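You operate a simulated robot arm through the tools that you are given. There is no shell and no other tool. Be economical: measure what you need, move in short steps, check, and stop when the job is done.

The job below is to be done with a simulated two-armed robot. You get a single attempt, and the scene is never put back.

## Task
Pick up the jar marked "grey" from the top of the purple-edged table with one hand, pass it to the other hand and put it on the space at the brown bar. Set down upright: jar.

It is judged by the outcome, as a careful person would: the job done as asked, and still so three seconds after it is handed in. It fails if anything else is knocked over, pushed out of place, dropped, spilled or broken.

## Robot
Two 7-joint arms with two-finger parallel grippers on one trunk, on a base that drives. Base frame: it is fixed to the floor where the robot stands at the start and does not move with it; the origin is under the middle of the robot, x ahead of it, y to its left, z up; the surface under the hand at the start is at about z = 740. Readings come in mm, degrees, newtons and seconds.
The left shoulder is at the start at [20, 138, 1125], the right one opposite. With the tool pointing down near the work surface each hand reaches from about 100 to 500 mm from the robot's upright axis, wherever it stands, measured 20 degrees to its own side. Places, roughly: space at the brown bar (25x48 cm) [3060, -2740, 760]. Payload 1.57 kg a hand.
The TCP of each hand is the grasp point between the finger pads, 30 mm short of the fingertips. In the tool frame z runs along the fingers and y along their closing line. Largest opening 80 mm; finger width 17, thickness 12; the body of the gripper, 40 by 82 mm, starts 80 mm behind the TCP.
Orientation is told as [roll, pitch, yaw] about the base's x, y, z axes, in that order, counted from this pose: with the fingers straight down and closing along the base's y, the tool's x points along the base's -x, its y along +y and its z along -z.

## Interface
- The arms move only by the tool send_rows. It takes "left_steps", "right_steps" or both (then of equal length, played together; a hand with none holds still); each is a list of rows, each a list of 7 numbers: the turn, a rotation vector about the tool's x, y, z in units of 180 degrees (1.0 is 180 degrees), then the shift along the tool's x, y, z in units of 250 mm (1.0 is 250 mm), then the opening in per cent of the stroke, from 0 (shut) to 100 (fully open). In form: [[wx, wy, wz, tx, ty, tz, claw], ...]. A call has 1 to 8 rows; each row is the pose to reach, as a shift and turn from the pose commanded when the call began, along the tool's axes at that moment. A call with a number of a shift or a turn outside -1 to 1 is refused whole. Rows are played at 5 a second. More than 50 mm and 8.6 degrees between two rows, or a gripper value outside its range, and nothing of the call is played. A pose out of reach is approached as far as the arm can. The call stops where the force on the tool passes 40 N (or 10 N more than at its start, if that is more) or the arm is blocked; 0.2 s more then pass. The fingers move at their own pace (about 45 mm/s each) and stop on an object; they squeeze with about 33 N. The grip force told is the motor's: it shows also when the fingers shut on nothing. Time passes only in rows, and 0.2 s behind the last, so rows that repeat a pose let the fingers close. The reply holds the time, the measured pose of the TCP, the force on the tool along the base axes, the opening and the grip force, in the units named above and with some noise, with the torque about the TCP (base axes, N m) and any sound that the robot's microphone picked up, and new pictures: "show" is both (left out), scene, wrist or none (wrist: the cameras of the hands that moved).
- Cameras (640 x 400 px; columns grow to the right, rows downward): "scene" is now at [193.3, -2.8, 1036.8]; the picture's right is [-0.02, -1.00, 0.00], its down [-0.30, 0.01, -0.95] and it looks along [0.95, -0.02, -0.30] (base axes); focal length 214 px, centre (320, 200). "left" rides on the left gripper at [72, 7, -122] in its tool frame; the picture's right is [-0.09, 1.00, 0.00], its down [-0.84, -0.08, -0.54] and it looks along [-0.54, -0.05, 0.84] (tool axes); focal length 238 px, centre (320, 200). "right" rides on the right gripper at [72, -7, -122] in its tool frame; the picture's right is [0.09, 1.00, 0.00], its down [-0.84, 0.08, -0.54] and it looks along [-0.54, 0.05, 0.84] (tool axes); focal length 238 px, centre (320, 200). There is no depth. A picture from a camera that has moved, and an enlarged one, comes with that camera's place and axes in the base frame and with its lens.
- raise_lower(by): slides the trunk up (or, below 0, down) by that many mm; the arms and the scene camera ride with it, the base frame stays. It gives what a move gives, with no picture.
- steer(legs): drives the robot by 1 to 6 legs, each [ahead, left, turn to the left] in mm, mm and degrees, along the robot's own axes; the way and the turn of a leg run together, so that a leg with both is an arc; at most 1500 mm and 180 degrees a leg. The arms and the cameras ride along, it lands a little off, and it stops where it bumps. It gives what a move gives, and a new picture of the scene camera.
- aim_head(pan, tilt): turns the head with the scene camera to pan (to the left, within 60 degrees either way) and tilt (down, from -29 to 69), counted from straight ahead of the robot. It gives what a move gives, and a new picture of the scene camera.
- zoom(camera, box): a new picture of the part [left, top, right, bottom] of that camera's present view, enlarged. No time passes.
- close_job(): hands the job in; it is judged then, once.

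Work in short steps. Places have to be worked out from the pictures, the camera data and where the tool is seen: move nearer, look again, correct. Check each grasp and each placing, and mend what went wrong. You have 120 turns and 260 pictures in all, those below and enlarged ones among them. Open the grippers and draw the arms clear of the work before you hand the job in, unless the task says otherwise; then end with one line.

The tools are called after "Call:" as a command line: name --argument value ..., lists and objects as JSON in quotes. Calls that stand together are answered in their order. send_rows: Moves the arms, as the interface text tells. Its arguments: {"type":"object","properties":{"left_steps":{"type":"array","items":{"type":"array","items":{"type":"number"}}},"right_steps":{"type":"array","items":{"type":"array","items":{"type":"number"}}},"show":{"type":"string","enum":["both","scene","wrist","none"]}},"required":[]} The other tools are called the same way: raise_lower (by) slides the trunk up or down; steer (legs) drives the base; aim_head (pan, tilt) turns the head that bears the scene camera; zoom (camera, box) takes an enlarged picture of a part of a camera's view; close_job () hands the job in.

At the start:

```text
clock: 0.0
left_position: [390.3, 242.4, 1002.5]
left_orientation: [0.1, 10.1, 0.6]
left_force: [-0.2, 0.5, -0.2]
left_wrist_torque: [0.02, 0.0, -0.01]
left_gripper_width: 80.3
left_gripper_force: 0.1
right_position: [370.8, -120.2, 1013.1]
right_orientation: [-0.1, 9.2, -0.3]
right_force: [0.0, 0.3, -0.3]
right_wrist_torque: [-0.02, 0.0, 0.0]
right_gripper_width: 80.0
right_gripper_force: 0.0
trunk travel left (down, up): [-500.0, 740.0]
robot x, y, heading: [2.1, -4.5, 0.2]
head pan, tilt: [-1.3, 17.4]
```

scene: 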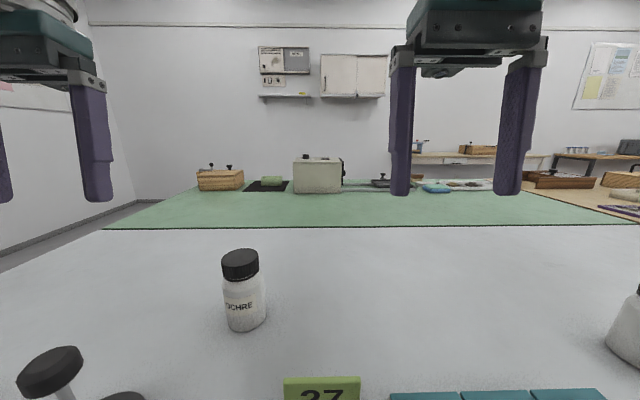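
right: 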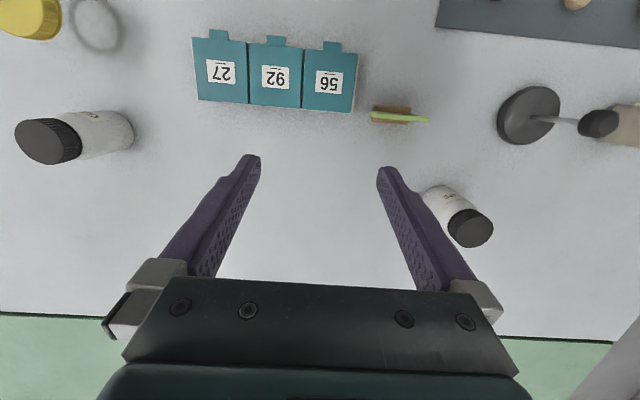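
left: 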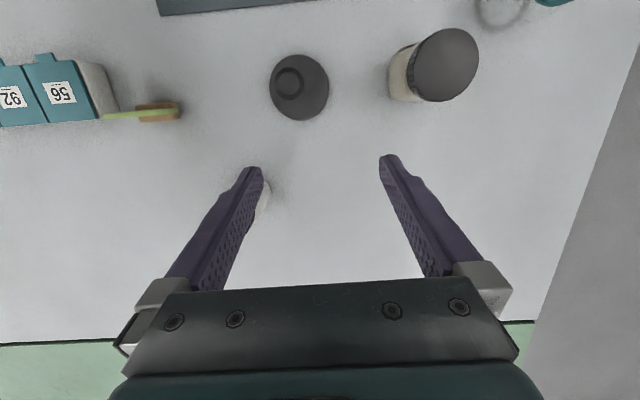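

The table in front seems to be green-edged, so I look around with the head to find the purple-edged table and the brown bar.

Call:
aim_head --pan -55 --tilt 15

Call:
aim_head --pan 55 --tilt 15

Call:
aim_head --pan 0 --tilt 50

```text
clock: 1.2
left_position: [391.0, 242.8, 1002.3]
left_orientation: [0.1, 10.3, 0.7]
left_force: [0.4, -0.4, 0.6]
left_wrist_torque: [0.02, -0.06, 0.01]
left_gripper_width: 79.9
left_gripper_force: 0.1
right_position: [371.0, -119.4, 1012.6]
right_orientation: [0.0, 9.3, -0.4]
right_force: [0.5, -0.7, -0.5]
right_wrist_torque: [-0.01, -0.01, 0.06]
right_gripper_width: 80.0
right_gripper_force: 0.0
trunk travel left (down, up): [-500.0, 740.0]
robot x, y, heading: [3.8, -0.8, 0.0]
head pan, tilt: [-55.0, 15.0]
camera scene: at [153.6, -77.2, 1040.8], right [-0.82, -0.57, 0.0], down [-0.15, 0.21, -0.97], along [0.55, -0.79, -0.26], focal length 214 px, centre (320, 200)
```

scene: 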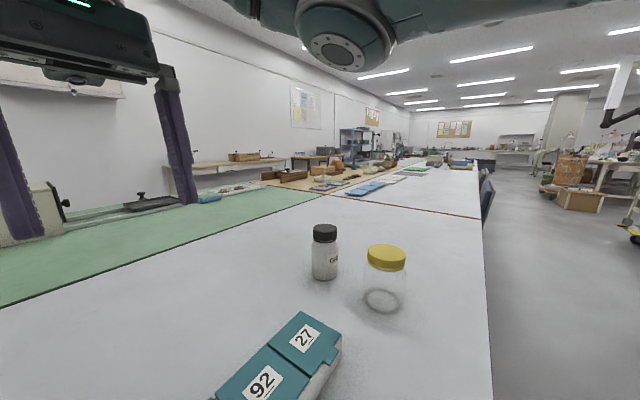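

```text
clock: 3.1
left_position: [390.5, 241.7, 1002.5]
left_orientation: [0.1, 10.4, 0.7]
left_force: [0.2, -0.3, 0.4]
left_wrist_torque: [0.01, 0.0, 0.02]
left_gripper_width: 80.0
left_gripper_force: 0.0
right_position: [372.6, -119.8, 1011.8]
right_orientation: [-0.1, 9.3, -0.2]
right_force: [-0.4, 0.5, -0.6]
right_wrist_torque: [0.0, -0.04, 0.01]
right_gripper_width: 80.0
right_gripper_force: 0.0
trunk travel left (down, up): [-500.0, 740.0]
robot x, y, heading: [-0.7, 0.8, 0.1]
head pan, tilt: [55.0, 15.0]
camera scene: at [153.6, 75.8, 1040.8], right [0.82, -0.57, 0.0], down [-0.15, -0.21, -0.97], along [0.55, 0.79, -0.26], focal length 214 px, centre (320, 200)
```

scene: 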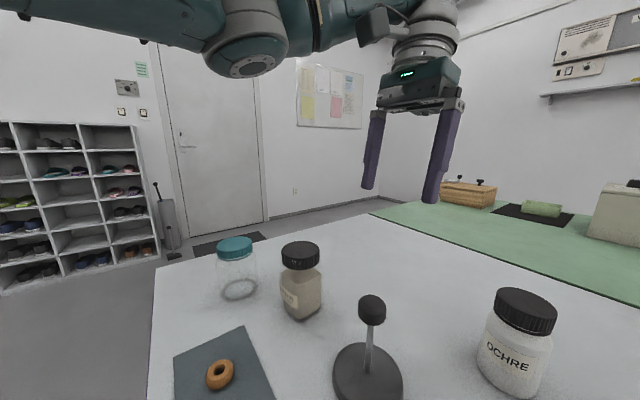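

```text
clock: 4.3
left_position: [391.0, 241.9, 1004.8]
left_orientation: [0.1, 10.3, 0.6]
left_force: [0.0, -0.5, -0.1]
left_wrist_torque: [0.0, -0.01, 0.02]
left_gripper_width: 80.2
left_gripper_force: 0.1
right_position: [371.8, -119.7, 1012.3]
right_orientation: [-0.1, 9.4, -0.3]
right_force: [-0.2, -0.2, -0.2]
right_wrist_torque: [-0.01, 0.02, 0.0]
right_gripper_width: 80.0
right_gripper_force: 0.0
trunk travel left (down, up): [-500.0, 740.0]
robot x, y, heading: [-0.7, -0.1, 0.2]
head pan, tilt: [0.0, 50.0]
camera scene: at [177.0, -0.6, 987.1], right [0.0, -1.0, 0.0], down [-0.77, 0.0, -0.64], along [0.64, 0.0, -0.77], focal length 214 px, centre (320, 200)
```

scene: 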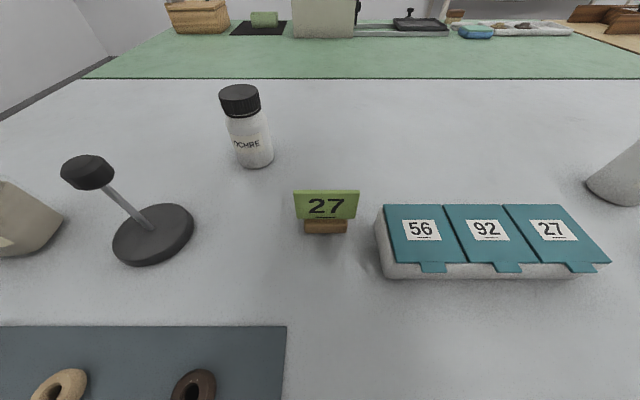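

The jar at the right has a label starting with "G". I aim there again and zoom in to read it, and look at the table edges.

Call:
aim_head --pan -50 --tilt 25

Call:
zoom --camera "scene" --box '[240, 130, 400, 230]'

Call:
zoom --camera "scene" --box '[240, 60, 480, 210]'

Call:
aim_head --pan 50 --tilt 30

Call:
zoom --camera "scene" --box '[150, 130, 390, 280]'

```text
clock: 5.5
left_position: [390.2, 242.7, 1001.6]
left_orientation: [0.1, 10.2, 0.6]
left_force: [0.7, -0.4, 0.3]
left_wrist_torque: [0.0, 0.0, -0.02]
left_gripper_width: 79.8
left_gripper_force: 0.0
right_position: [372.2, -120.2, 1012.9]
right_orientation: [-0.2, 9.3, -0.4]
right_force: [0.6, -0.3, 0.3]
right_wrist_torque: [0.01, -0.01, 0.01]
right_gripper_width: 80.1
right_gripper_force: 0.1
trunk travel left (down, up): [-500.0, 740.0]
robot x, y, heading: [0.4, 0.7, 0.1]
head pan, tilt: [-50.0, 25.0]
camera scene: at [159.2, -71.2, 1024.5], right [-0.77, -0.64, 0.0], down [-0.27, 0.32, -0.91], along [0.58, -0.69, -0.42], focal length 214 px, centre (320, 200)
```

scene: 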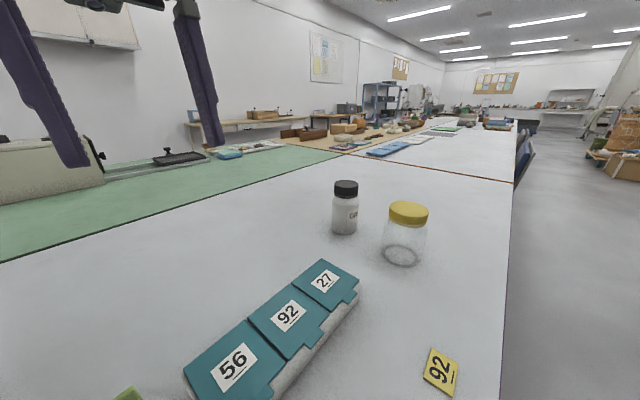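

```text
4.00 times, centred on (320, 180) of scene
camera zoom: at [159.2, -71.2, 1024.5], right [-0.77, -0.64, 0.0], down [-0.27, 0.32, -0.91], along [0.58, -0.69, -0.42], focal length 858 px, centre (320, 280)
```

zoom: 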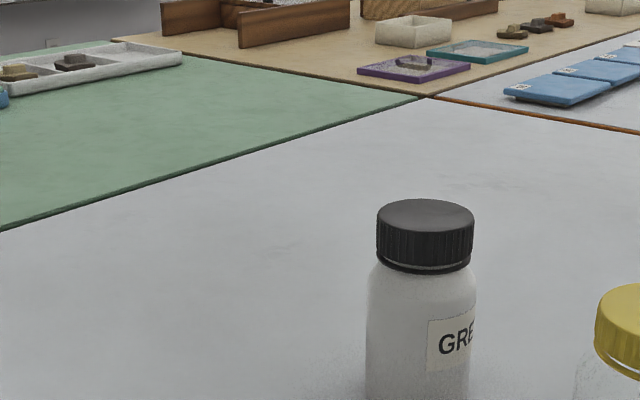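

```text
2.67 times, centred on (360, 135) of scene
camera zoom: at [159.2, -71.2, 1024.5], right [-0.77, -0.64, 0.0], down [-0.27, 0.32, -0.91], along [0.58, -0.69, -0.42], focal length 572 px, centre (213, 373)
```

zoom: 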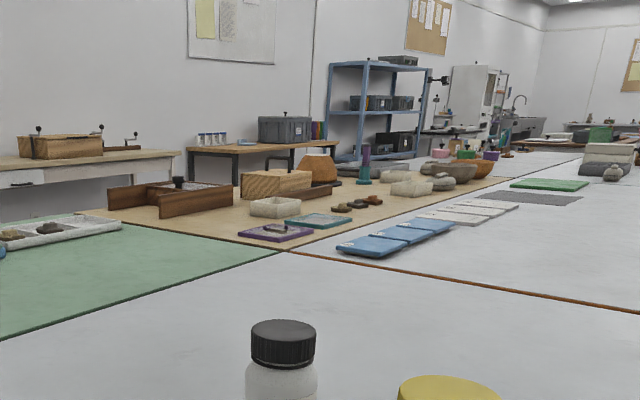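

```text
clock: 7.3
left_position: [391.2, 242.7, 1002.0]
left_orientation: [0.2, 10.4, 0.7]
left_force: [-0.2, 0.1, 0.2]
left_wrist_torque: [0.0, -0.01, 0.0]
left_gripper_width: 80.3
left_gripper_force: 0.0
right_position: [371.9, -119.6, 1012.3]
right_orientation: [-0.1, 9.4, -0.3]
right_force: [0.5, -0.6, 0.2]
right_wrist_torque: [0.03, 0.01, -0.01]
right_gripper_width: 80.0
right_gripper_force: 0.1
trunk travel left (down, up): [-500.0, 740.0]
robot x, y, heading: [-0.7, 0.5, 0.1]
head pan, tilt: [50.0, 30.0]
camera scene: at [158.1, 68.5, 1016.6], right [0.77, -0.64, 0.0], down [-0.32, -0.38, -0.87], along [0.56, 0.66, -0.5], focal length 214 px, centre (320, 200)
```

scene: 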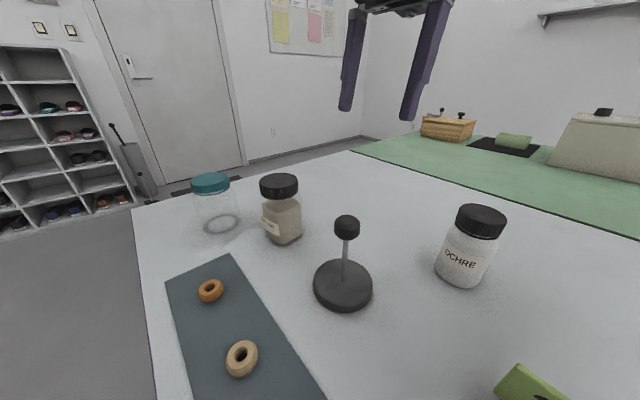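

```text
2.67 times, centred on (270, 205) of scene
camera zoom: at [158.1, 68.5, 1016.6], right [0.77, -0.64, 0.0], down [-0.32, -0.38, -0.87], along [0.56, 0.66, -0.5], focal length 572 px, centre (453, 187)
```

zoom: 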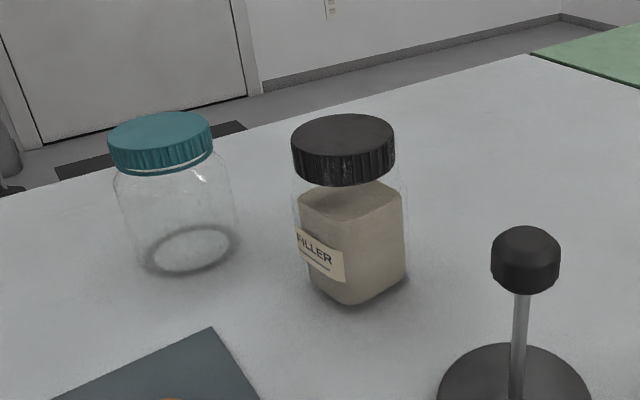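

The jar on the right reads "GRE…" and this table's edge looks purple; I put the jar at about (400, -455). I drive sideways to the right to bring it into the right hand's reach.

Call:
steer --legs '[[0, -260, 0]]'

Call:
aim_head --pan -30 --tilt 35

```text
clock: 9.1
left_position: [389.9, -12.0, 1003.3]
left_orientation: [0.1, 10.3, 0.8]
left_force: [-0.2, -0.8, 0.7]
left_wrist_torque: [0.03, 0.0, -0.01]
left_gripper_width: 79.9
left_gripper_force: 0.1
right_position: [373.3, -375.3, 1012.5]
right_orientation: [-0.1, 9.3, -0.3]
right_force: [0.1, -0.3, 0.1]
right_wrist_torque: [0.01, 0.02, 0.0]
right_gripper_width: 79.8
right_gripper_force: 0.0
trunk travel left (down, up): [-500.0, 740.0]
robot x, y, heading: [-1.3, -255.0, -0.0]
head pan, tilt: [50.0, 30.0]
camera scene: at [158.2, -186.6, 1016.6], right [0.77, -0.64, 0.0], down [-0.32, -0.38, -0.87], along [0.56, 0.66, -0.5], focal length 214 px, centre (320, 200)
```

scene: 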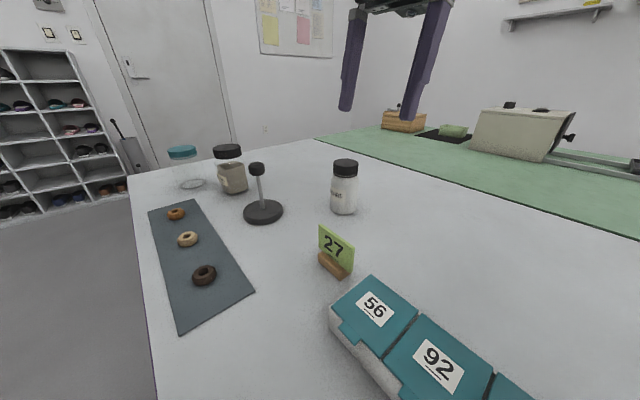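

```text
clock: 10.7
left_position: [389.2, -11.9, 1002.4]
left_orientation: [0.0, 10.3, 0.7]
left_force: [0.2, 1.8, -0.5]
left_wrist_torque: [-0.02, 0.0, 0.01]
left_gripper_width: 79.9
left_gripper_force: 0.0
right_position: [371.0, -374.2, 1011.4]
right_orientation: [0.0, 9.3, -0.1]
right_force: [-0.1, 0.3, -0.1]
right_wrist_torque: [0.0, 0.01, 0.01]
right_gripper_width: 79.9
right_gripper_force: 0.2
trunk travel left (down, up): [-500.0, 740.0]
robot x, y, heading: [-0.3, -257.8, 0.3]
head pan, tilt: [-30.0, 35.0]
camera scene: at [176.5, -299.6, 1008.8], right [-0.5, -0.87, 0.0], down [-0.5, 0.29, -0.82], along [0.71, -0.41, -0.57], focal length 214 px, centre (320, 200)
```

scene: 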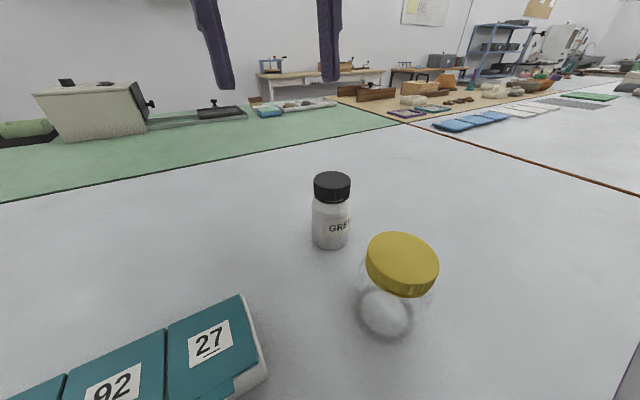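

Jar centre estimates agree at about (402, -451), cap top z≈854. I zoom to confirm the label.

Call:
zoom --camera "scene" --box '[280, 160, 380, 260]'

Call:
zoom --camera "right" --box '[0, 0, 640, 400]'

```text
4.00 times, centred on (330, 210) of scene
camera zoom: at [176.5, -299.6, 1008.8], right [-0.5, -0.87, 0.0], down [-0.5, 0.29, -0.82], along [0.71, -0.41, -0.57], focal length 858 px, centre (280, 160)
```

zoom: 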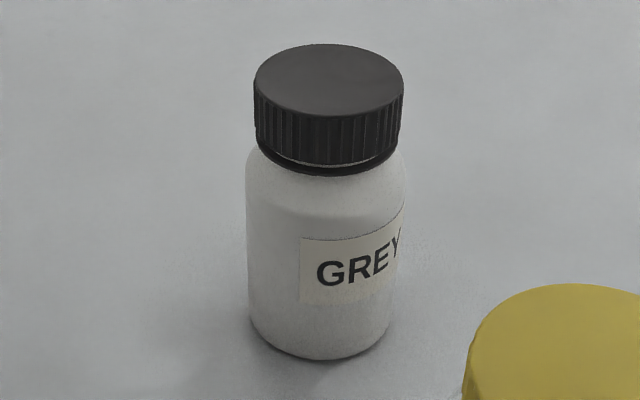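

```text
1.00 times, centred on (320, 200) of right (not enlarged: the box is as wide or as high as the picture)
camera zoom: at [321.1, -379.5, 1144.2], right [-0.09, 1.0, 0.01], down [0.91, 0.07, 0.4], along [0.4, 0.05, -0.92], focal length 238 px, centre (320, 200)
```

zoom: 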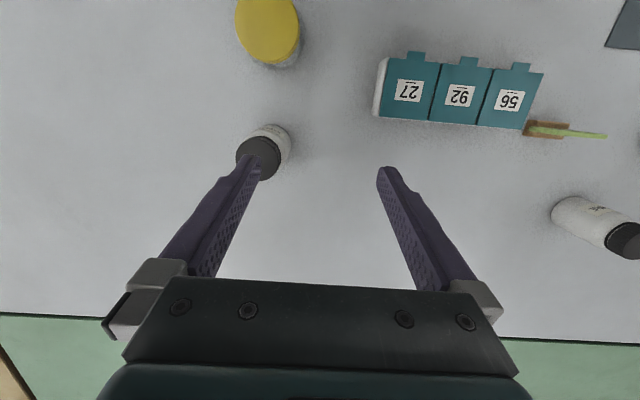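

Label confirmed "GREY". I straighten the right hand and bring it above the jar at about (400, -448, 920), in four rows.

Call:
send_rows --right_steps '[[0, -0.013, 0, -0.043, -0.074, 0.085, 100], [0, -0.026, 0, -0.087, -0.148, 0.171, 100], [0, -0.039, 0, -0.13, -0.222, 0.256, 100], [0, -0.0517, 0, -0.174, -0.296, 0.342, 100], [0, -0.0517, 0, -0.174, -0.296, 0.342, 100]]'

```text
clock: 11.9
left_position: [390.7, -12.1, 1002.2]
left_orientation: [0.1, 10.3, 0.8]
left_force: [-0.1, -0.5, 0.2]
left_wrist_torque: [-0.02, 0.0, -0.01]
left_gripper_width: 79.9
left_gripper_force: 0.1
right_position: [399.2, -448.9, 920.7]
right_orientation: [-0.1, -0.1, -0.3]
right_force: [-0.2, 0.2, -0.2]
right_wrist_torque: [-0.02, 0.03, 0.02]
right_gripper_width: 80.1
right_gripper_force: 0.0
trunk travel left (down, up): [-500.0, 740.0]
robot x, y, heading: [3.2, -252.3, 0.1]
head pan, tilt: [-30.0, 35.0]
camera scene: at [176.5, -299.7, 1008.8], right [-0.5, -0.87, 0.0], down [-0.5, 0.29, -0.82], along [0.71, -0.41, -0.57], focal length 214 px, centre (320, 200)
camera right: at [327.8, -455.0, 1043.6], right [-0.09, 1.0, 0.0], down [0.84, 0.07, 0.54], along [0.54, 0.05, -0.84], focal length 238 px, centre (320, 200)
```

scene: 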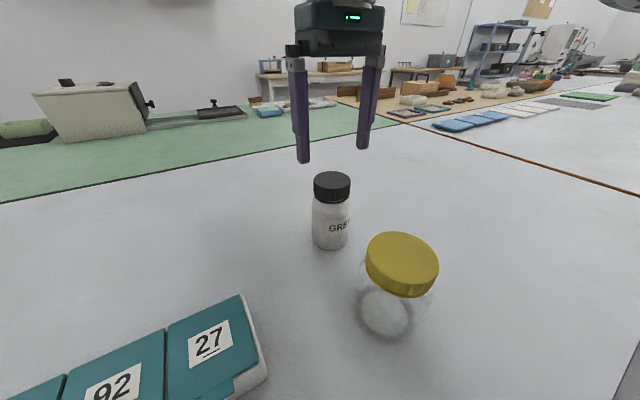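
right: 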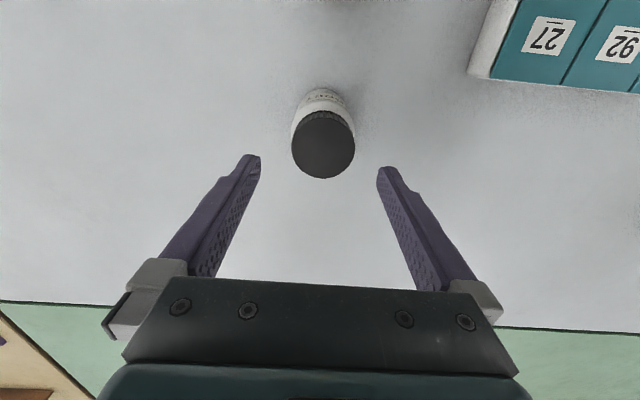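

The wrist view puts the cap centre near (396, -446). I correct by that and go down 103 mm to straddle the cap and upper body.

Call:
send_rows --right_steps '[[0, 0, 0, 0.014, 0.012, 0.1, 100], [0, 0, 0, 0.014, 0.012, 0.2, 100], [0, 0, 0, 0.014, 0.012, 0.3, 100], [0, 0, 0, 0.014, 0.012, 0.36, 100], [0, 0, 0, 0.014, 0.012, 0.41, 100], [0, 0, 0, 0.014, 0.012, 0.41, 100]]'

```text
clock: 13.3
left_position: [390.3, -12.3, 1003.2]
left_orientation: [0.2, 10.3, 0.7]
left_force: [0.3, 0.3, 0.0]
left_wrist_torque: [0.0, 0.01, 0.04]
left_gripper_width: 79.8
left_gripper_force: 0.0
right_position: [398.2, -445.7, 818.6]
right_orientation: [-0.1, 0.0, -0.2]
right_force: [0.6, -0.1, 0.3]
right_wrist_torque: [0.01, 0.02, 0.01]
right_gripper_width: 80.2
right_gripper_force: 0.1
trunk travel left (down, up): [-500.0, 740.0]
robot x, y, heading: [-1.4, -256.1, 0.2]
head pan, tilt: [-30.0, 35.0]
camera scene: at [176.5, -299.7, 1008.8], right [-0.5, -0.87, 0.0], down [-0.5, 0.29, -0.82], along [0.71, -0.41, -0.57], focal length 214 px, centre (320, 200)
camera right: at [326.3, -450.7, 939.9], right [-0.09, 1.0, 0.0], down [0.84, 0.07, 0.54], along [0.54, 0.05, -0.84], focal length 238 px, centre (320, 200)
```

scene: 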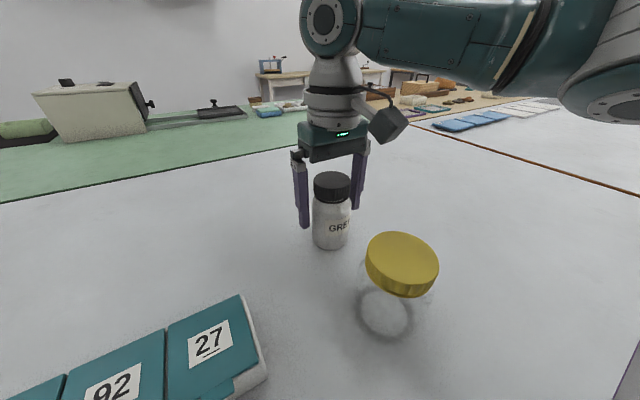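
right: 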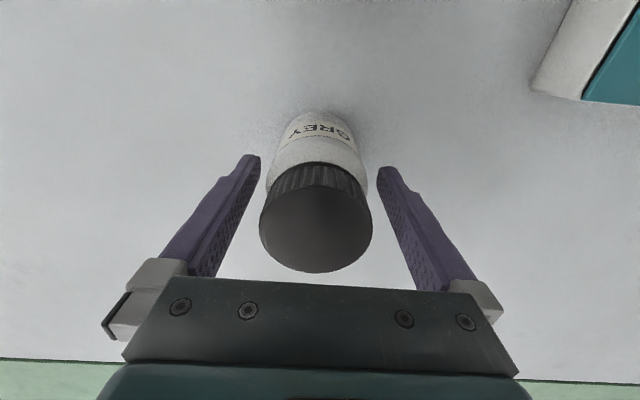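

The jar sits centrally between the fingers (maybe 4 mm nearer to the robot). I nudge and close.

Call:
send_rows --right_steps '[[0, 0, 0, 0.018, -0.004, 0, 100], [0, 0, 0, 0.018, -0.004, 0, 40], [0, 0, 0, 0.018, -0.004, 0, 0], [0, 0, 0, 0.018, -0.004, 0, 0], [0, 0, 0, 0.018, -0.004, 0, 0], [0, 0, 0, 0.018, -0.004, 0, 0]]' --show "none"

Call:
send_rows --right_steps '[[0, 0, 0, 0, 0, -0.04, 0], [0, 0, 0, 0, 0, -0.12, 0], [0, 0, 0, 0, 0, -0.2, 0], [0, 0, 0, 0, 0, -0.2, 0]]'

```text
clock: 14.7
left_position: [389.8, -11.8, 1002.4]
left_orientation: [0.1, 10.3, 0.6]
left_force: [0.3, -0.8, 0.2]
left_wrist_torque: [0.02, 0.0, -0.02]
left_gripper_width: 80.1
left_gripper_force: 0.0
right_position: [392.5, -447.0, 818.0]
right_orientation: [0.0, 0.0, -0.2]
right_force: [-0.2, 0.8, 0.2]
right_wrist_torque: [0.09, 0.0, 0.01]
right_gripper_width: 61.6
right_gripper_force: 32.8
trunk travel left (down, up): [-500.0, 740.0]
robot x, y, heading: [1.0, -258.7, -0.3]
head pan, tilt: [-30.0, 35.0]
```

```text
clock: 15.7
left_position: [390.1, -12.3, 1002.1]
left_orientation: [0.2, 10.3, 0.6]
left_force: [-0.4, -0.1, -0.5]
left_wrist_torque: [0.01, 0.01, -0.02]
left_gripper_width: 79.9
left_gripper_force: 0.0
right_position: [392.7, -447.2, 867.7]
right_orientation: [-0.1, 0.0, -0.2]
right_force: [-0.1, -0.1, -3.7]
right_wrist_torque: [0.01, 0.0, 0.01]
right_gripper_width: 61.7
right_gripper_force: 32.7
trunk travel left (down, up): [-500.0, 740.0]
robot x, y, heading: [2.4, -251.1, 0.1]
head pan, tilt: [-30.0, 35.0]
camera scene: at [176.2, -299.6, 1008.7], right [-0.5, -0.87, 0.0], down [-0.5, 0.29, -0.82], along [0.71, -0.41, -0.57], focal length 214 px, centre (320, 200)
camera right: at [321.4, -452.5, 989.7], right [-0.09, 1.0, 0.0], down [0.84, 0.07, 0.54], along [0.54, 0.05, -0.84], focal length 238 px, centre (320, 200)
```

scene: 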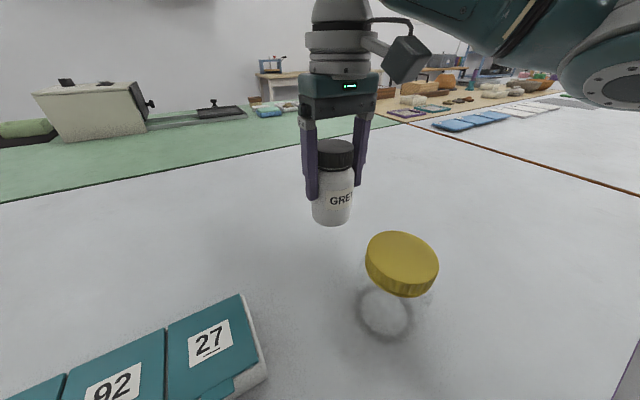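
right: 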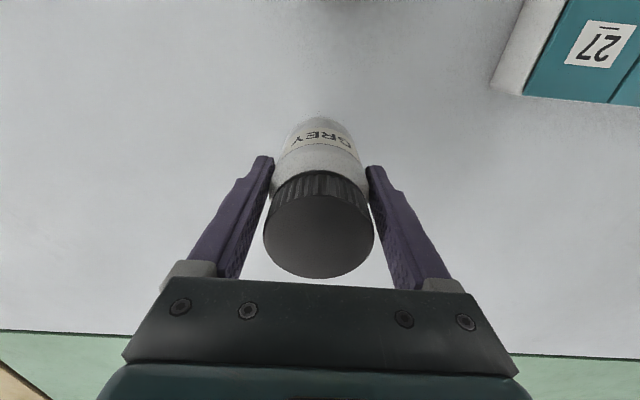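

Grip is firm (61.7 mm, ~0.4 kg). I lift the jar to a handover place at about (385, -340, 1040) while beginning to turn the left hand to point to the right with a slight downward tilt.

Call:
send_rows --right_steps '[[0, 0, 0, 0, 0, -0.14, 0], [0, 0, 0, 0, 0.05, -0.28, 0], [0, 0, 0, 0.01, 0.15, -0.42, 0], [0, 0, 0, 0.02, 0.25, -0.55, 0], [0, 0, 0, 0.03, 0.34, -0.69, 0], [0, 0, 0, 0.03, 0.428, -0.69, 0], [0, 0, 0, 0.03, 0.428, -0.69, 0]]' --left_steps '[[0.02425, 0.01823, -0.03143, 0, 0, 0, 100], [0.0485, 0.03646, -0.06286, 0, 0, 0, 100], [0.07275, 0.05469, -0.09429, 0, 0, 0, 100], [0.097, 0.07292, -0.12572, 0, 0, 0, 100], [0.12125, 0.09115, -0.15715, 0, 0, 0, 100], [0.1455, 0.10938, -0.18858, 0, 0, 0, 100], [0.16975, 0.12761, -0.22, 0, 0, 0, 100]]' --show "scene"

Call:
send_rows --left_steps '[[0.02425, 0.01823, -0.03143, 0, 0, 0, 100], [0.0485, 0.03646, -0.06286, 0, 0, 0, 100], [0.07275, 0.05469, -0.09429, 0, 0, 0, 100], [0.097, 0.07292, -0.12572, 0, 0, 0, 100], [0.12125, 0.09115, -0.15715, 0, 0, 0, 100], [0.1455, 0.10938, -0.18858, 0, 0, 0, 100], [0.1455, 0.10938, -0.18858, 0, 0, 0, 100]]'

```text
clock: 17.3
left_position: [397.4, -42.4, 963.6]
left_orientation: [-15.1, 38.8, 39.7]
left_force: [0.7, 0.3, 0.1]
left_wrist_torque: [-0.01, -0.01, 0.01]
left_gripper_width: 80.2
left_gripper_force: 0.1
left hand out of reach, approached as far as the arm can: row 7
right_position: [381.8, -345.8, 1023.6]
right_orientation: [-0.2, 2.8, -1.3]
right_force: [0.1, -0.9, -4.0]
right_wrist_torque: [-0.02, 0.02, -0.04]
right_gripper_width: 61.7
right_gripper_force: 32.9
trunk travel left (down, up): [-500.0, 740.0]
robot x, y, heading: [-0.7, -256.7, -0.0]
head pan, tilt: [-30.0, 35.0]
camera scene: at [176.1, -300.1, 1008.8], right [-0.5, -0.87, 0.0], down [-0.5, 0.29, -0.82], along [0.71, -0.41, -0.57], focal length 214 px, centre (320, 200)
```

scene: 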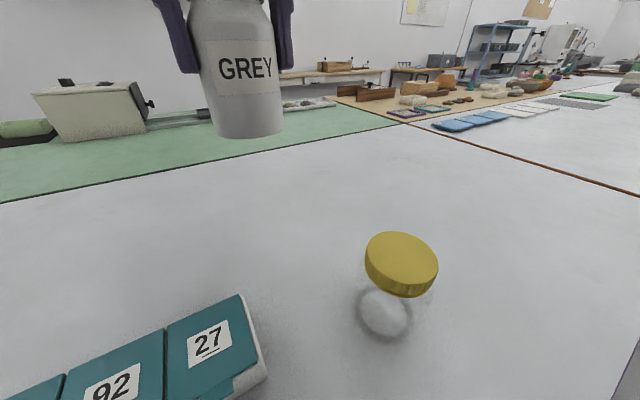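

```text
clock: 18.9
left_position: [396.2, -41.7, 962.5]
left_orientation: [0.1, 65.1, 90.9]
left_force: [0.4, 0.0, -0.7]
left_wrist_torque: [-0.02, -0.02, 0.0]
left_gripper_width: 80.0
left_gripper_force: 0.0
right_position: [381.5, -342.4, 1023.3]
right_orientation: [-0.1, 2.7, -0.7]
right_force: [-0.4, 0.5, -3.7]
right_wrist_torque: [0.03, 0.01, 0.0]
right_gripper_width: 61.9
right_gripper_force: 33.1
trunk travel left (down, up): [-500.0, 740.0]
robot x, y, heading: [2.0, -257.6, 0.0]
head pan, tilt: [-30.0, 35.0]
camera scene: at [176.3, -299.7, 1008.8], right [-0.5, -0.87, 0.0], down [-0.5, 0.29, -0.82], along [0.71, -0.41, -0.57], focal length 214 px, centre (320, 200)
camera left: at [389.1, 39.0, 1079.2], right [-1.0, 0.02, -0.08], down [0.06, 0.85, -0.53], along [0.06, -0.53, -0.84], focal length 238 px, centre (320, 200)
```

scene: 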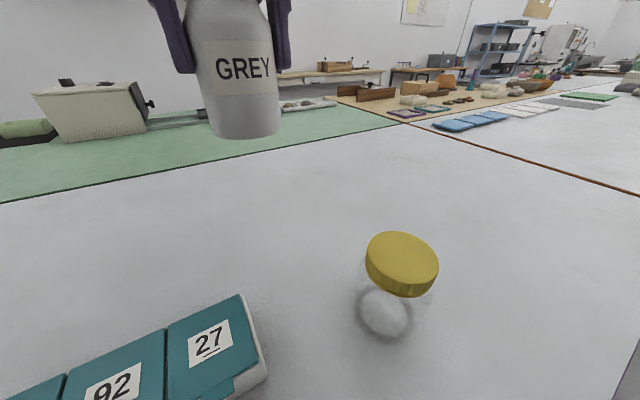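
left: 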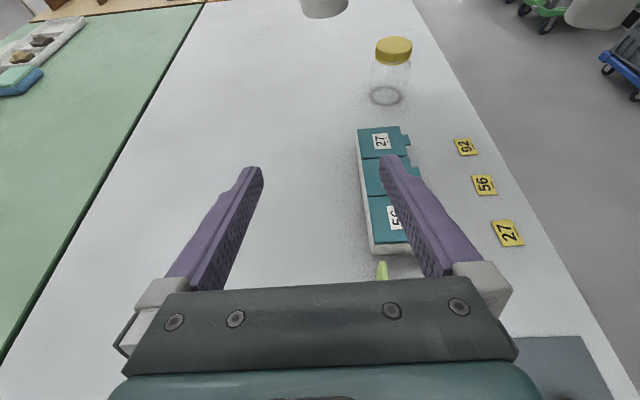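

Left hand has the wanted orientation; the right is near its upper limit (2.7° pitch), so I lower the right 60 mm to a comfortable height.

Call:
send_rows --right_steps '[[0, 0, 0, 0, 0, 0.12, 0], [0, 0, 0, 0, 0, 0.24, 0], [0, 0, 0, 0, 0, 0.26, 0]]' --show "none"

Call:
aim_head --pan 0 --tilt 20

```text
clock: 19.7
left_position: [397.4, -41.0, 962.2]
left_orientation: [0.0, 65.1, 90.9]
left_force: [-0.8, -0.6, 0.6]
left_wrist_torque: [-0.01, 0.01, 0.0]
left_gripper_width: 80.0
left_gripper_force: 0.0
right_position: [385.4, -339.6, 976.3]
right_orientation: [0.0, -0.1, -0.3]
right_force: [-0.9, -0.4, -3.6]
right_wrist_torque: [-0.03, -0.01, -0.03]
right_gripper_width: 61.7
right_gripper_force: 32.6
trunk travel left (down, up): [-500.0, 740.0]
robot x, y, heading: [-0.6, -255.2, 0.1]
head pan, tilt: [-30.0, 35.0]
```

```text
clock: 20.6
left_position: [396.0, -40.7, 962.8]
left_orientation: [0.0, 65.1, 90.8]
left_force: [-0.2, 0.8, 0.4]
left_wrist_torque: [-0.01, -0.01, -0.01]
left_gripper_width: 80.1
left_gripper_force: 0.1
right_position: [385.2, -340.1, 976.6]
right_orientation: [-0.1, -0.1, -0.2]
right_force: [0.9, -0.4, -4.4]
right_wrist_torque: [0.01, 0.09, 0.01]
right_gripper_width: 61.6
right_gripper_force: 32.2
trunk travel left (down, up): [-500.0, 740.0]
robot x, y, heading: [3.7, -253.7, 0.1]
head pan, tilt: [0.0, 20.0]
camera scene: at [193.0, -255.7, 1032.6], right [0.0, -1.0, 0.0], down [-0.34, 0.0, -0.94], along [0.94, 0.0, -0.34], focal length 214 px, centre (320, 200)
```

scene: 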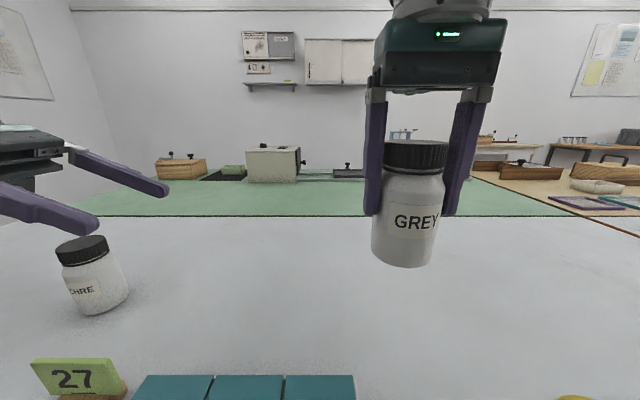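

The jar hangs upright at (385, -340), bottom z≈898. I move the left hand to a pre-approach 120 mm back along its finger direction, at about (385, -231, 981).

Call:
send_rows --left_steps '[[0, 0, 0, 0.08, 0.01, 0.13, 100], [0, 0, 0, 0.16, 0.02, 0.26, 100], [0, 0, 0, 0.24, 0.03, 0.4, 100], [0, 0, 0, 0.32, 0.04, 0.53, 100], [0, 0, 0, 0.386, 0.046, 0.658, 100], [0, 0, 0, 0.386, 0.046, 0.658, 100]]'

```text
clock: 22.0
left_position: [383.6, -230.1, 980.2]
left_orientation: [0.1, 65.0, 90.8]
left_force: [0.8, -1.3, 0.0]
left_wrist_torque: [-0.01, 0.02, -0.01]
left_gripper_width: 80.0
left_gripper_force: 0.1
right_position: [385.5, -340.7, 975.6]
right_orientation: [-0.1, 0.0, -0.2]
right_force: [-0.1, 0.2, -3.8]
right_wrist_torque: [-0.01, 0.01, -0.02]
right_gripper_width: 61.6
right_gripper_force: 32.5
trunk travel left (down, up): [-500.0, 740.0]
robot x, y, heading: [0.6, -253.8, 0.1]
head pan, tilt: [0.0, 20.0]
camera scene: at [193.0, -255.4, 1032.6], right [0.0, -1.0, 0.0], down [-0.34, 0.0, -0.94], along [0.94, 0.0, -0.34], focal length 214 px, centre (320, 200)
camera left: at [376.7, -150.3, 1096.9], right [-1.0, 0.03, -0.08], down [0.07, 0.85, -0.53], along [0.06, -0.53, -0.84], focal length 238 px, centre (320, 200)
```

scene: 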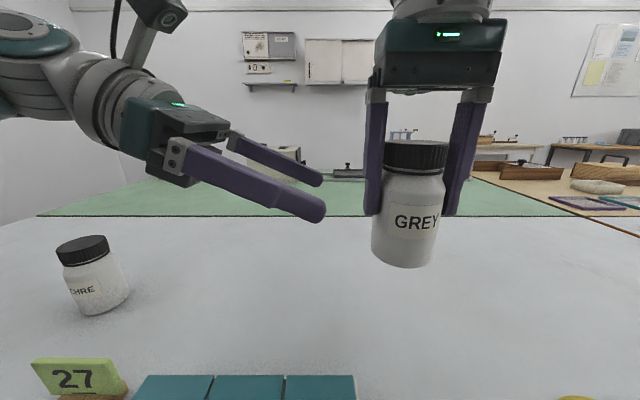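
left: 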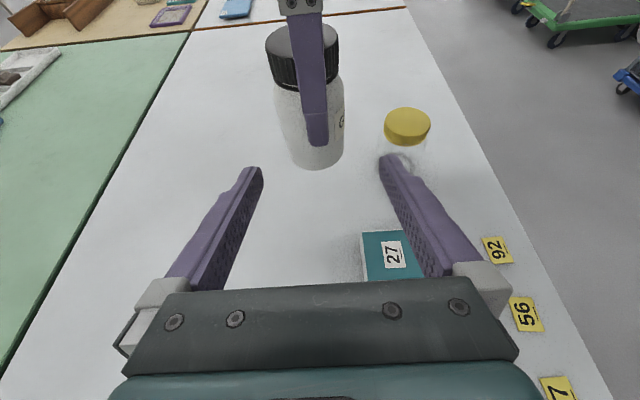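

The jar lines up centrally between the left fingers. I advance 65 mm first and check.

Call:
send_rows --left_steps '[[0, 0, 0, 0, 0, 0.1, 100], [0, 0, 0, 0, 0, 0.2, 100], [0, 0, 0, 0, 0, 0.26, 100], [0, 0, 0, 0, 0, 0.26, 100]]'

```text
clock: 23.0
left_position: [386.9, -288.2, 951.4]
left_orientation: [-0.1, 65.0, 90.7]
left_force: [1.0, 0.2, 0.0]
left_wrist_torque: [-0.04, -0.01, -0.03]
left_gripper_width: 80.0
left_gripper_force: 0.1
right_position: [385.5, -341.0, 976.0]
right_orientation: [-0.1, 0.0, -0.3]
right_force: [-0.8, -0.4, -3.3]
right_wrist_torque: [0.02, 0.02, 0.0]
right_gripper_width: 61.6
right_gripper_force: 32.8
trunk travel left (down, up): [-500.0, 740.0]
robot x, y, heading: [0.4, -253.0, 0.0]
head pan, tilt: [0.0, 20.0]
camera scene: at [193.0, -255.5, 1032.6], right [0.0, -1.0, 0.0], down [-0.34, 0.0, -0.94], along [0.94, 0.0, -0.34], focal length 214 px, centre (320, 200)
camera left: at [380.1, -207.7, 1069.0], right [-1.0, 0.03, -0.08], down [0.07, 0.85, -0.53], along [0.06, -0.53, -0.84], focal length 238 px, centre (320, 200)
```

scene: 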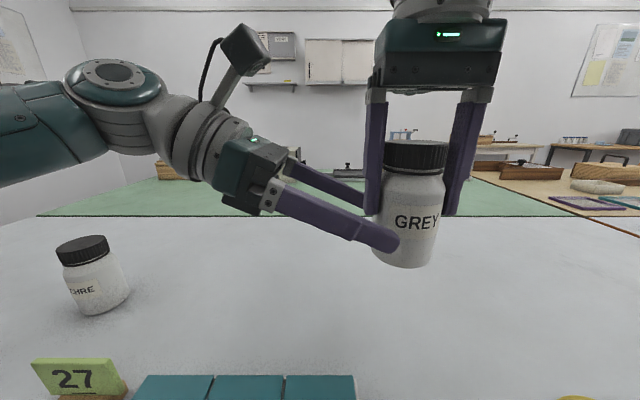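
left: 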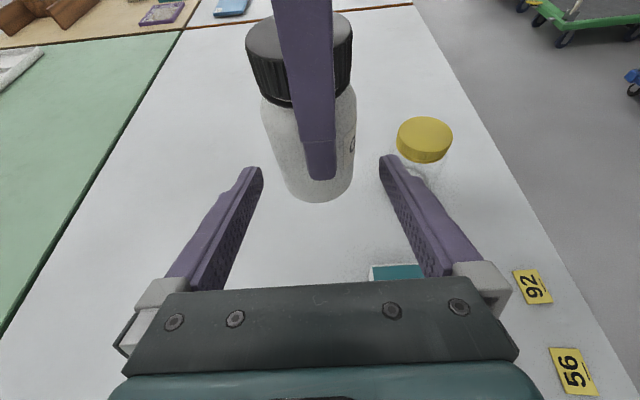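

Clear and centred. I advance the remaining 55 mm (with a slight lift) to straddle the jar's lower body.

Call:
send_rows --left_steps '[[0, 0, 0, 0.008, 0, 0.08, 100], [0, 0, 0, 0.016, 0, 0.16, 100], [0, 0, 0, 0.016, 0, 0.22, 100], [0, 0, 0, 0.016, 0, 0.22, 100]]'

```text
clock: 24.0
left_position: [387.3, -341.0, 932.1]
left_orientation: [0.1, 64.9, 90.7]
left_force: [-0.1, 0.9, -0.1]
left_wrist_torque: [0.0, -0.01, -0.01]
left_gripper_width: 79.9
left_gripper_force: 0.0
right_position: [385.4, -340.1, 977.1]
right_orientation: [-0.2, 0.0, -0.2]
right_force: [-0.6, -0.4, -2.3]
right_wrist_torque: [0.0, 0.03, 0.01]
right_gripper_width: 61.4
right_gripper_force: 32.6
trunk travel left (down, up): [-500.0, 740.0]
robot x, y, heading: [4.1, -253.1, 0.2]
head pan, tilt: [0.0, 20.0]
camera scene: at [193.0, -255.5, 1032.6], right [0.0, -1.0, 0.0], down [-0.34, 0.0, -0.94], along [0.94, 0.0, -0.34], focal length 214 px, centre (320, 200)
camera left: at [380.2, -261.3, 1049.3], right [-1.0, 0.03, -0.08], down [0.07, 0.85, -0.53], along [0.06, -0.53, -0.84], focal length 238 px, centre (320, 200)
```

scene: 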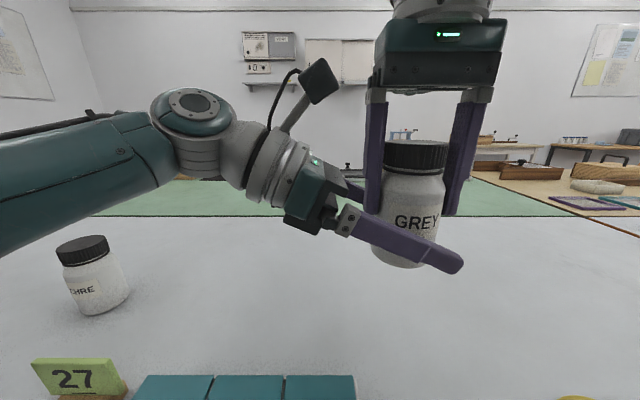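
left: 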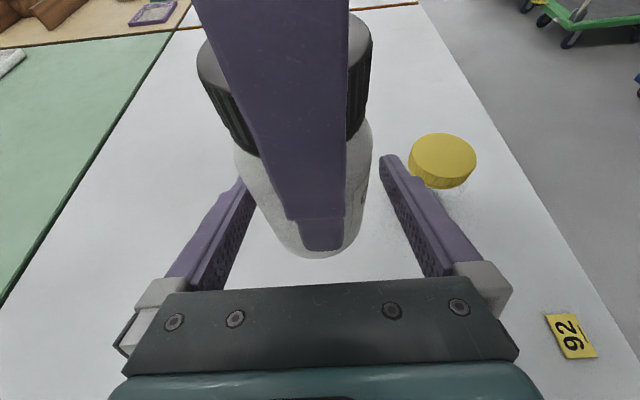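

In the left view the jar is a few mm toward +x of centre; I correct 3 mm and close the left fingers.

Call:
send_rows --left_steps '[[0, 0, 0, 0, -0.012, 0, 100], [0, 0, 0, 0, -0.012, 0, 50], [0, 0, 0, 0, -0.012, 0, 0], [0, 0, 0, 0, -0.012, 0, 0], [0, 0, 0, 0, -0.012, 0, 0], [0, 0, 0, 0, -0.012, 0, 0]]'

```text
clock: 25.4
left_position: [391.0, -340.9, 930.9]
left_orientation: [0.1, 64.9, 90.9]
left_force: [9.3, -1.2, -0.5]
left_wrist_torque: [-0.04, 0.17, 0.06]
left_gripper_width: 61.1
left_gripper_force: 32.7
right_position: [385.1, -340.1, 976.3]
right_orientation: [0.0, 0.1, -0.1]
right_force: [-8.6, 2.0, -0.1]
right_wrist_torque: [0.15, 0.22, -0.08]
right_gripper_width: 61.6
right_gripper_force: 32.9
trunk travel left (down, up): [-500.0, 740.0]
robot x, y, heading: [0.7, -253.3, -0.1]
head pan, tilt: [0.0, 20.0]
camera scene: at [193.0, -255.6, 1032.6], right [0.0, -1.0, 0.0], down [-0.34, 0.0, -0.94], along [0.94, 0.0, -0.34], focal length 214 px, centre (320, 200)
camera left: at [384.0, -260.8, 1049.0], right [-1.0, 0.02, -0.08], down [0.07, 0.85, -0.53], along [0.06, -0.53, -0.84], focal length 238 px, centre (320, 200)
```

scene: 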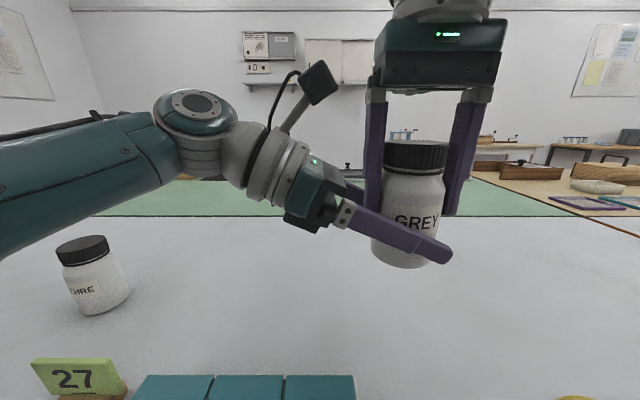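
left: 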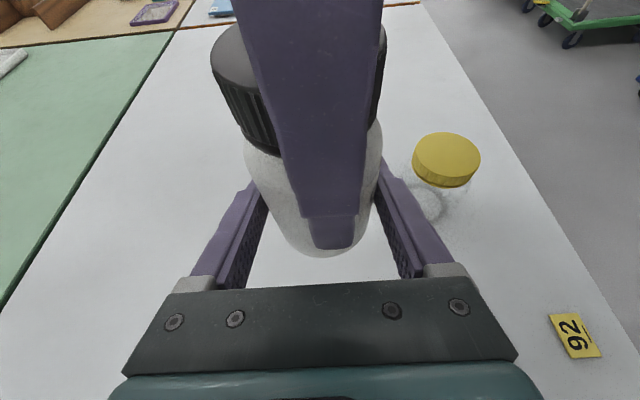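

Both hands hold the jar (left 61.1 mm, 33 N). I open the right hand, watching the left's force.

Call:
send_rows --right_steps '[[0, 0, 0, 0, 0, 0, 30], [0, 0, 0, 0, 0, 0, 60], [0, 0, 0, 0, 0, 0, 100], [0, 0, 0, 0, 0, 0, 100], [0, 0, 0, 0, 0, 0, 100]]' --show "scene"

```text
clock: 26.6
left_position: [391.0, -340.0, 933.0]
left_orientation: [0.1, 64.9, 90.8]
left_force: [0.4, 0.6, -1.1]
left_wrist_torque: [0.01, -0.04, 0.01]
left_gripper_width: 61.4
left_gripper_force: 33.3
right_position: [386.0, -340.0, 975.4]
right_orientation: [-0.1, 0.0, -0.1]
right_force: [0.5, -0.3, -0.1]
right_wrist_torque: [0.0, -0.04, -0.01]
right_gripper_width: 80.2
right_gripper_force: 0.0
trunk travel left (down, up): [-500.0, 740.0]
robot x, y, heading: [2.0, -258.2, 0.3]
head pan, tilt: [0.0, 20.0]
camera scene: at [193.0, -255.6, 1032.6], right [0.0, -1.0, 0.0], down [-0.34, 0.0, -0.94], along [0.94, 0.0, -0.34], focal length 214 px, centre (320, 200)
```

scene: 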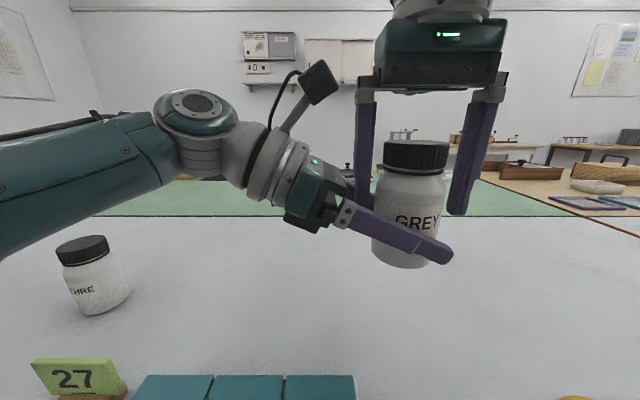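

Jar stays upright in the left hand. I separate vertically: right up 45 mm, left down 50 mm, then right away to its side.

Call:
send_rows --right_steps '[[0, 0, 0, 0, 0, -0.06, 100], [0, 0, 0, 0, 0, -0.12, 100], [0, 0, 0, 0, 0, -0.18, 100], [0, 0, 0, 0, -0.1, -0.18, 100], [0, 0, 0, 0, -0.25, -0.18, 100], [0, 0, 0, 0, -0.4, -0.18, 100]]' --left_steps '[[0, 0, 0, -0.06, 0, 0.028, 0], [0, 0, 0, -0.12, 0, 0.056, 0], [0, 0, 0, -0.181, 0, 0.084, 0], [0, 0, 0, -0.181, 0, 0.084, 0], [0, 0, 0, -0.181, 0, 0.084, 0], [0, 0, 0, -0.181, 0, 0.084, 0]]'

```text
clock: 28.0
left_position: [390.3, -340.1, 883.0]
left_orientation: [0.2, 64.9, 90.8]
left_force: [0.1, -0.5, -0.4]
left_wrist_torque: [-0.01, -0.01, 0.02]
left_gripper_width: 61.4
left_gripper_force: 32.8
right_position: [385.4, -440.5, 1020.7]
right_orientation: [-0.2, 0.2, 0.0]
right_force: [1.2, -0.1, 0.2]
right_wrist_torque: [0.01, -0.04, 0.0]
right_gripper_width: 80.0
right_gripper_force: 0.1
trunk travel left (down, up): [-500.0, 740.0]
robot x, y, heading: [0.9, -253.9, -0.1]
head pan, tilt: [0.0, 20.0]
camera scene: at [193.0, -255.8, 1032.6], right [0.0, -1.0, 0.0], down [-0.34, 0.0, -0.94], along [0.94, 0.0, -0.34], focal length 214 px, centre (320, 200)
camera right: at [314.1, -445.7, 1143.5], right [-0.09, 1.0, 0.0], down [0.84, 0.08, 0.54], along [0.54, 0.05, -0.84], focal length 238 px, centre (320, 200)
camera left: at [382.8, -259.8, 1000.7], right [-1.0, 0.03, -0.08], down [0.07, 0.85, -0.53], along [0.06, -0.53, -0.84], focal length 238 px, centre (320, 200)
```

scene: 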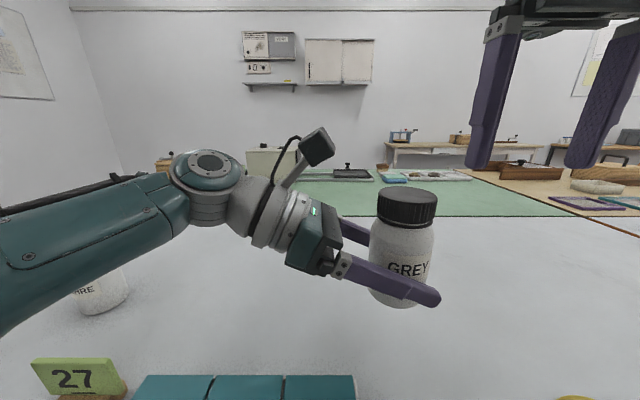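
right: 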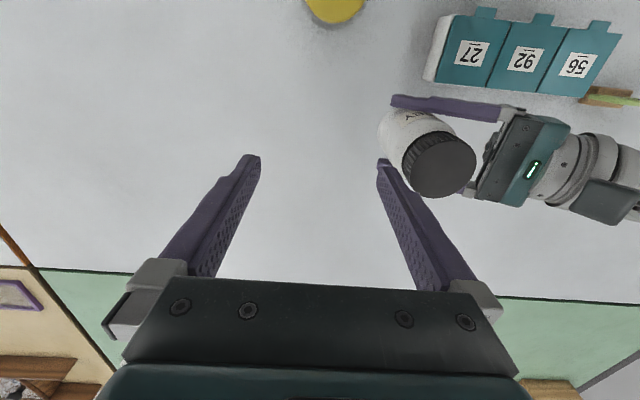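
left: 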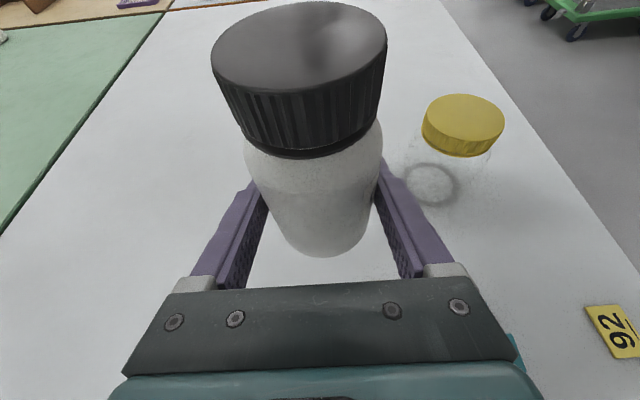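

Handover done; the jar is held upright in the left hand. I raise the trunk to be clear of the table and get an overview of the way to the destination.

Call:
raise_lower --by 400

Call:
aim_head --pan -45 --tilt 12

Call:
zoom --camera "scene" --box '[160, 60, 480, 260]'

```text
clock: 31.9
left_position: [390.4, -339.3, 1284.8]
left_orientation: [0.1, 64.9, 90.8]
left_force: [-0.5, 0.5, -4.3]
left_wrist_torque: [-0.01, 0.02, -0.02]
left_gripper_width: 61.4
left_gripper_force: 33.2
right_position: [385.2, -441.3, 1421.5]
right_orientation: [0.0, 0.1, -0.1]
right_force: [0.2, 0.3, 0.4]
right_wrist_torque: [-0.02, 0.0, 0.02]
right_gripper_width: 80.0
right_gripper_force: 0.1
trunk travel left (down, up): [-900.0, 340.0]
robot x, y, heading: [-1.5, -256.2, 0.0]
head pan, tilt: [0.0, 20.0]
```

```text
clock: 33.0
left_position: [391.5, -340.0, 1283.1]
left_orientation: [0.2, 64.8, 90.8]
left_force: [0.4, -0.3, -3.9]
left_wrist_torque: [0.0, -0.02, -0.01]
left_gripper_width: 61.3
left_gripper_force: 32.8
right_position: [386.0, -440.4, 1422.2]
right_orientation: [0.0, 0.1, -0.3]
right_force: [0.4, -0.7, 0.7]
right_wrist_torque: [0.0, 0.0, -0.02]
right_gripper_width: 79.9
right_gripper_force: 0.1
trunk travel left (down, up): [-900.0, 340.0]
robot x, y, heading: [0.7, -255.8, 0.2]
head pan, tilt: [-45.0, 12.0]
camera scene: at [166.1, -321.5, 1445.6], right [-0.71, -0.71, 0.0], down [-0.15, 0.15, -0.98], along [0.69, -0.69, -0.21], focal length 214 px, centre (320, 200)
```

scene: 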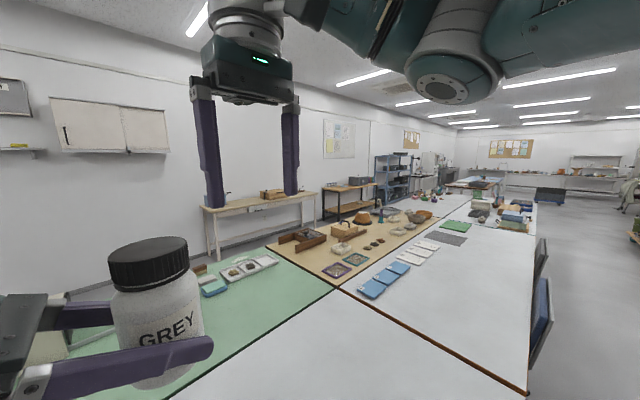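

```text
2.00 times, centred on (320, 160) of scene
camera zoom: at [166.1, -321.5, 1445.6], right [-0.71, -0.71, 0.0], down [-0.15, 0.15, -0.98], along [0.69, -0.69, -0.21], focal length 429 px, centre (320, 280)
```

zoom: 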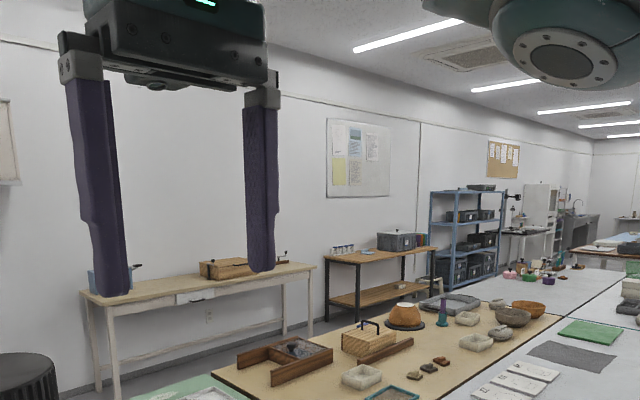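

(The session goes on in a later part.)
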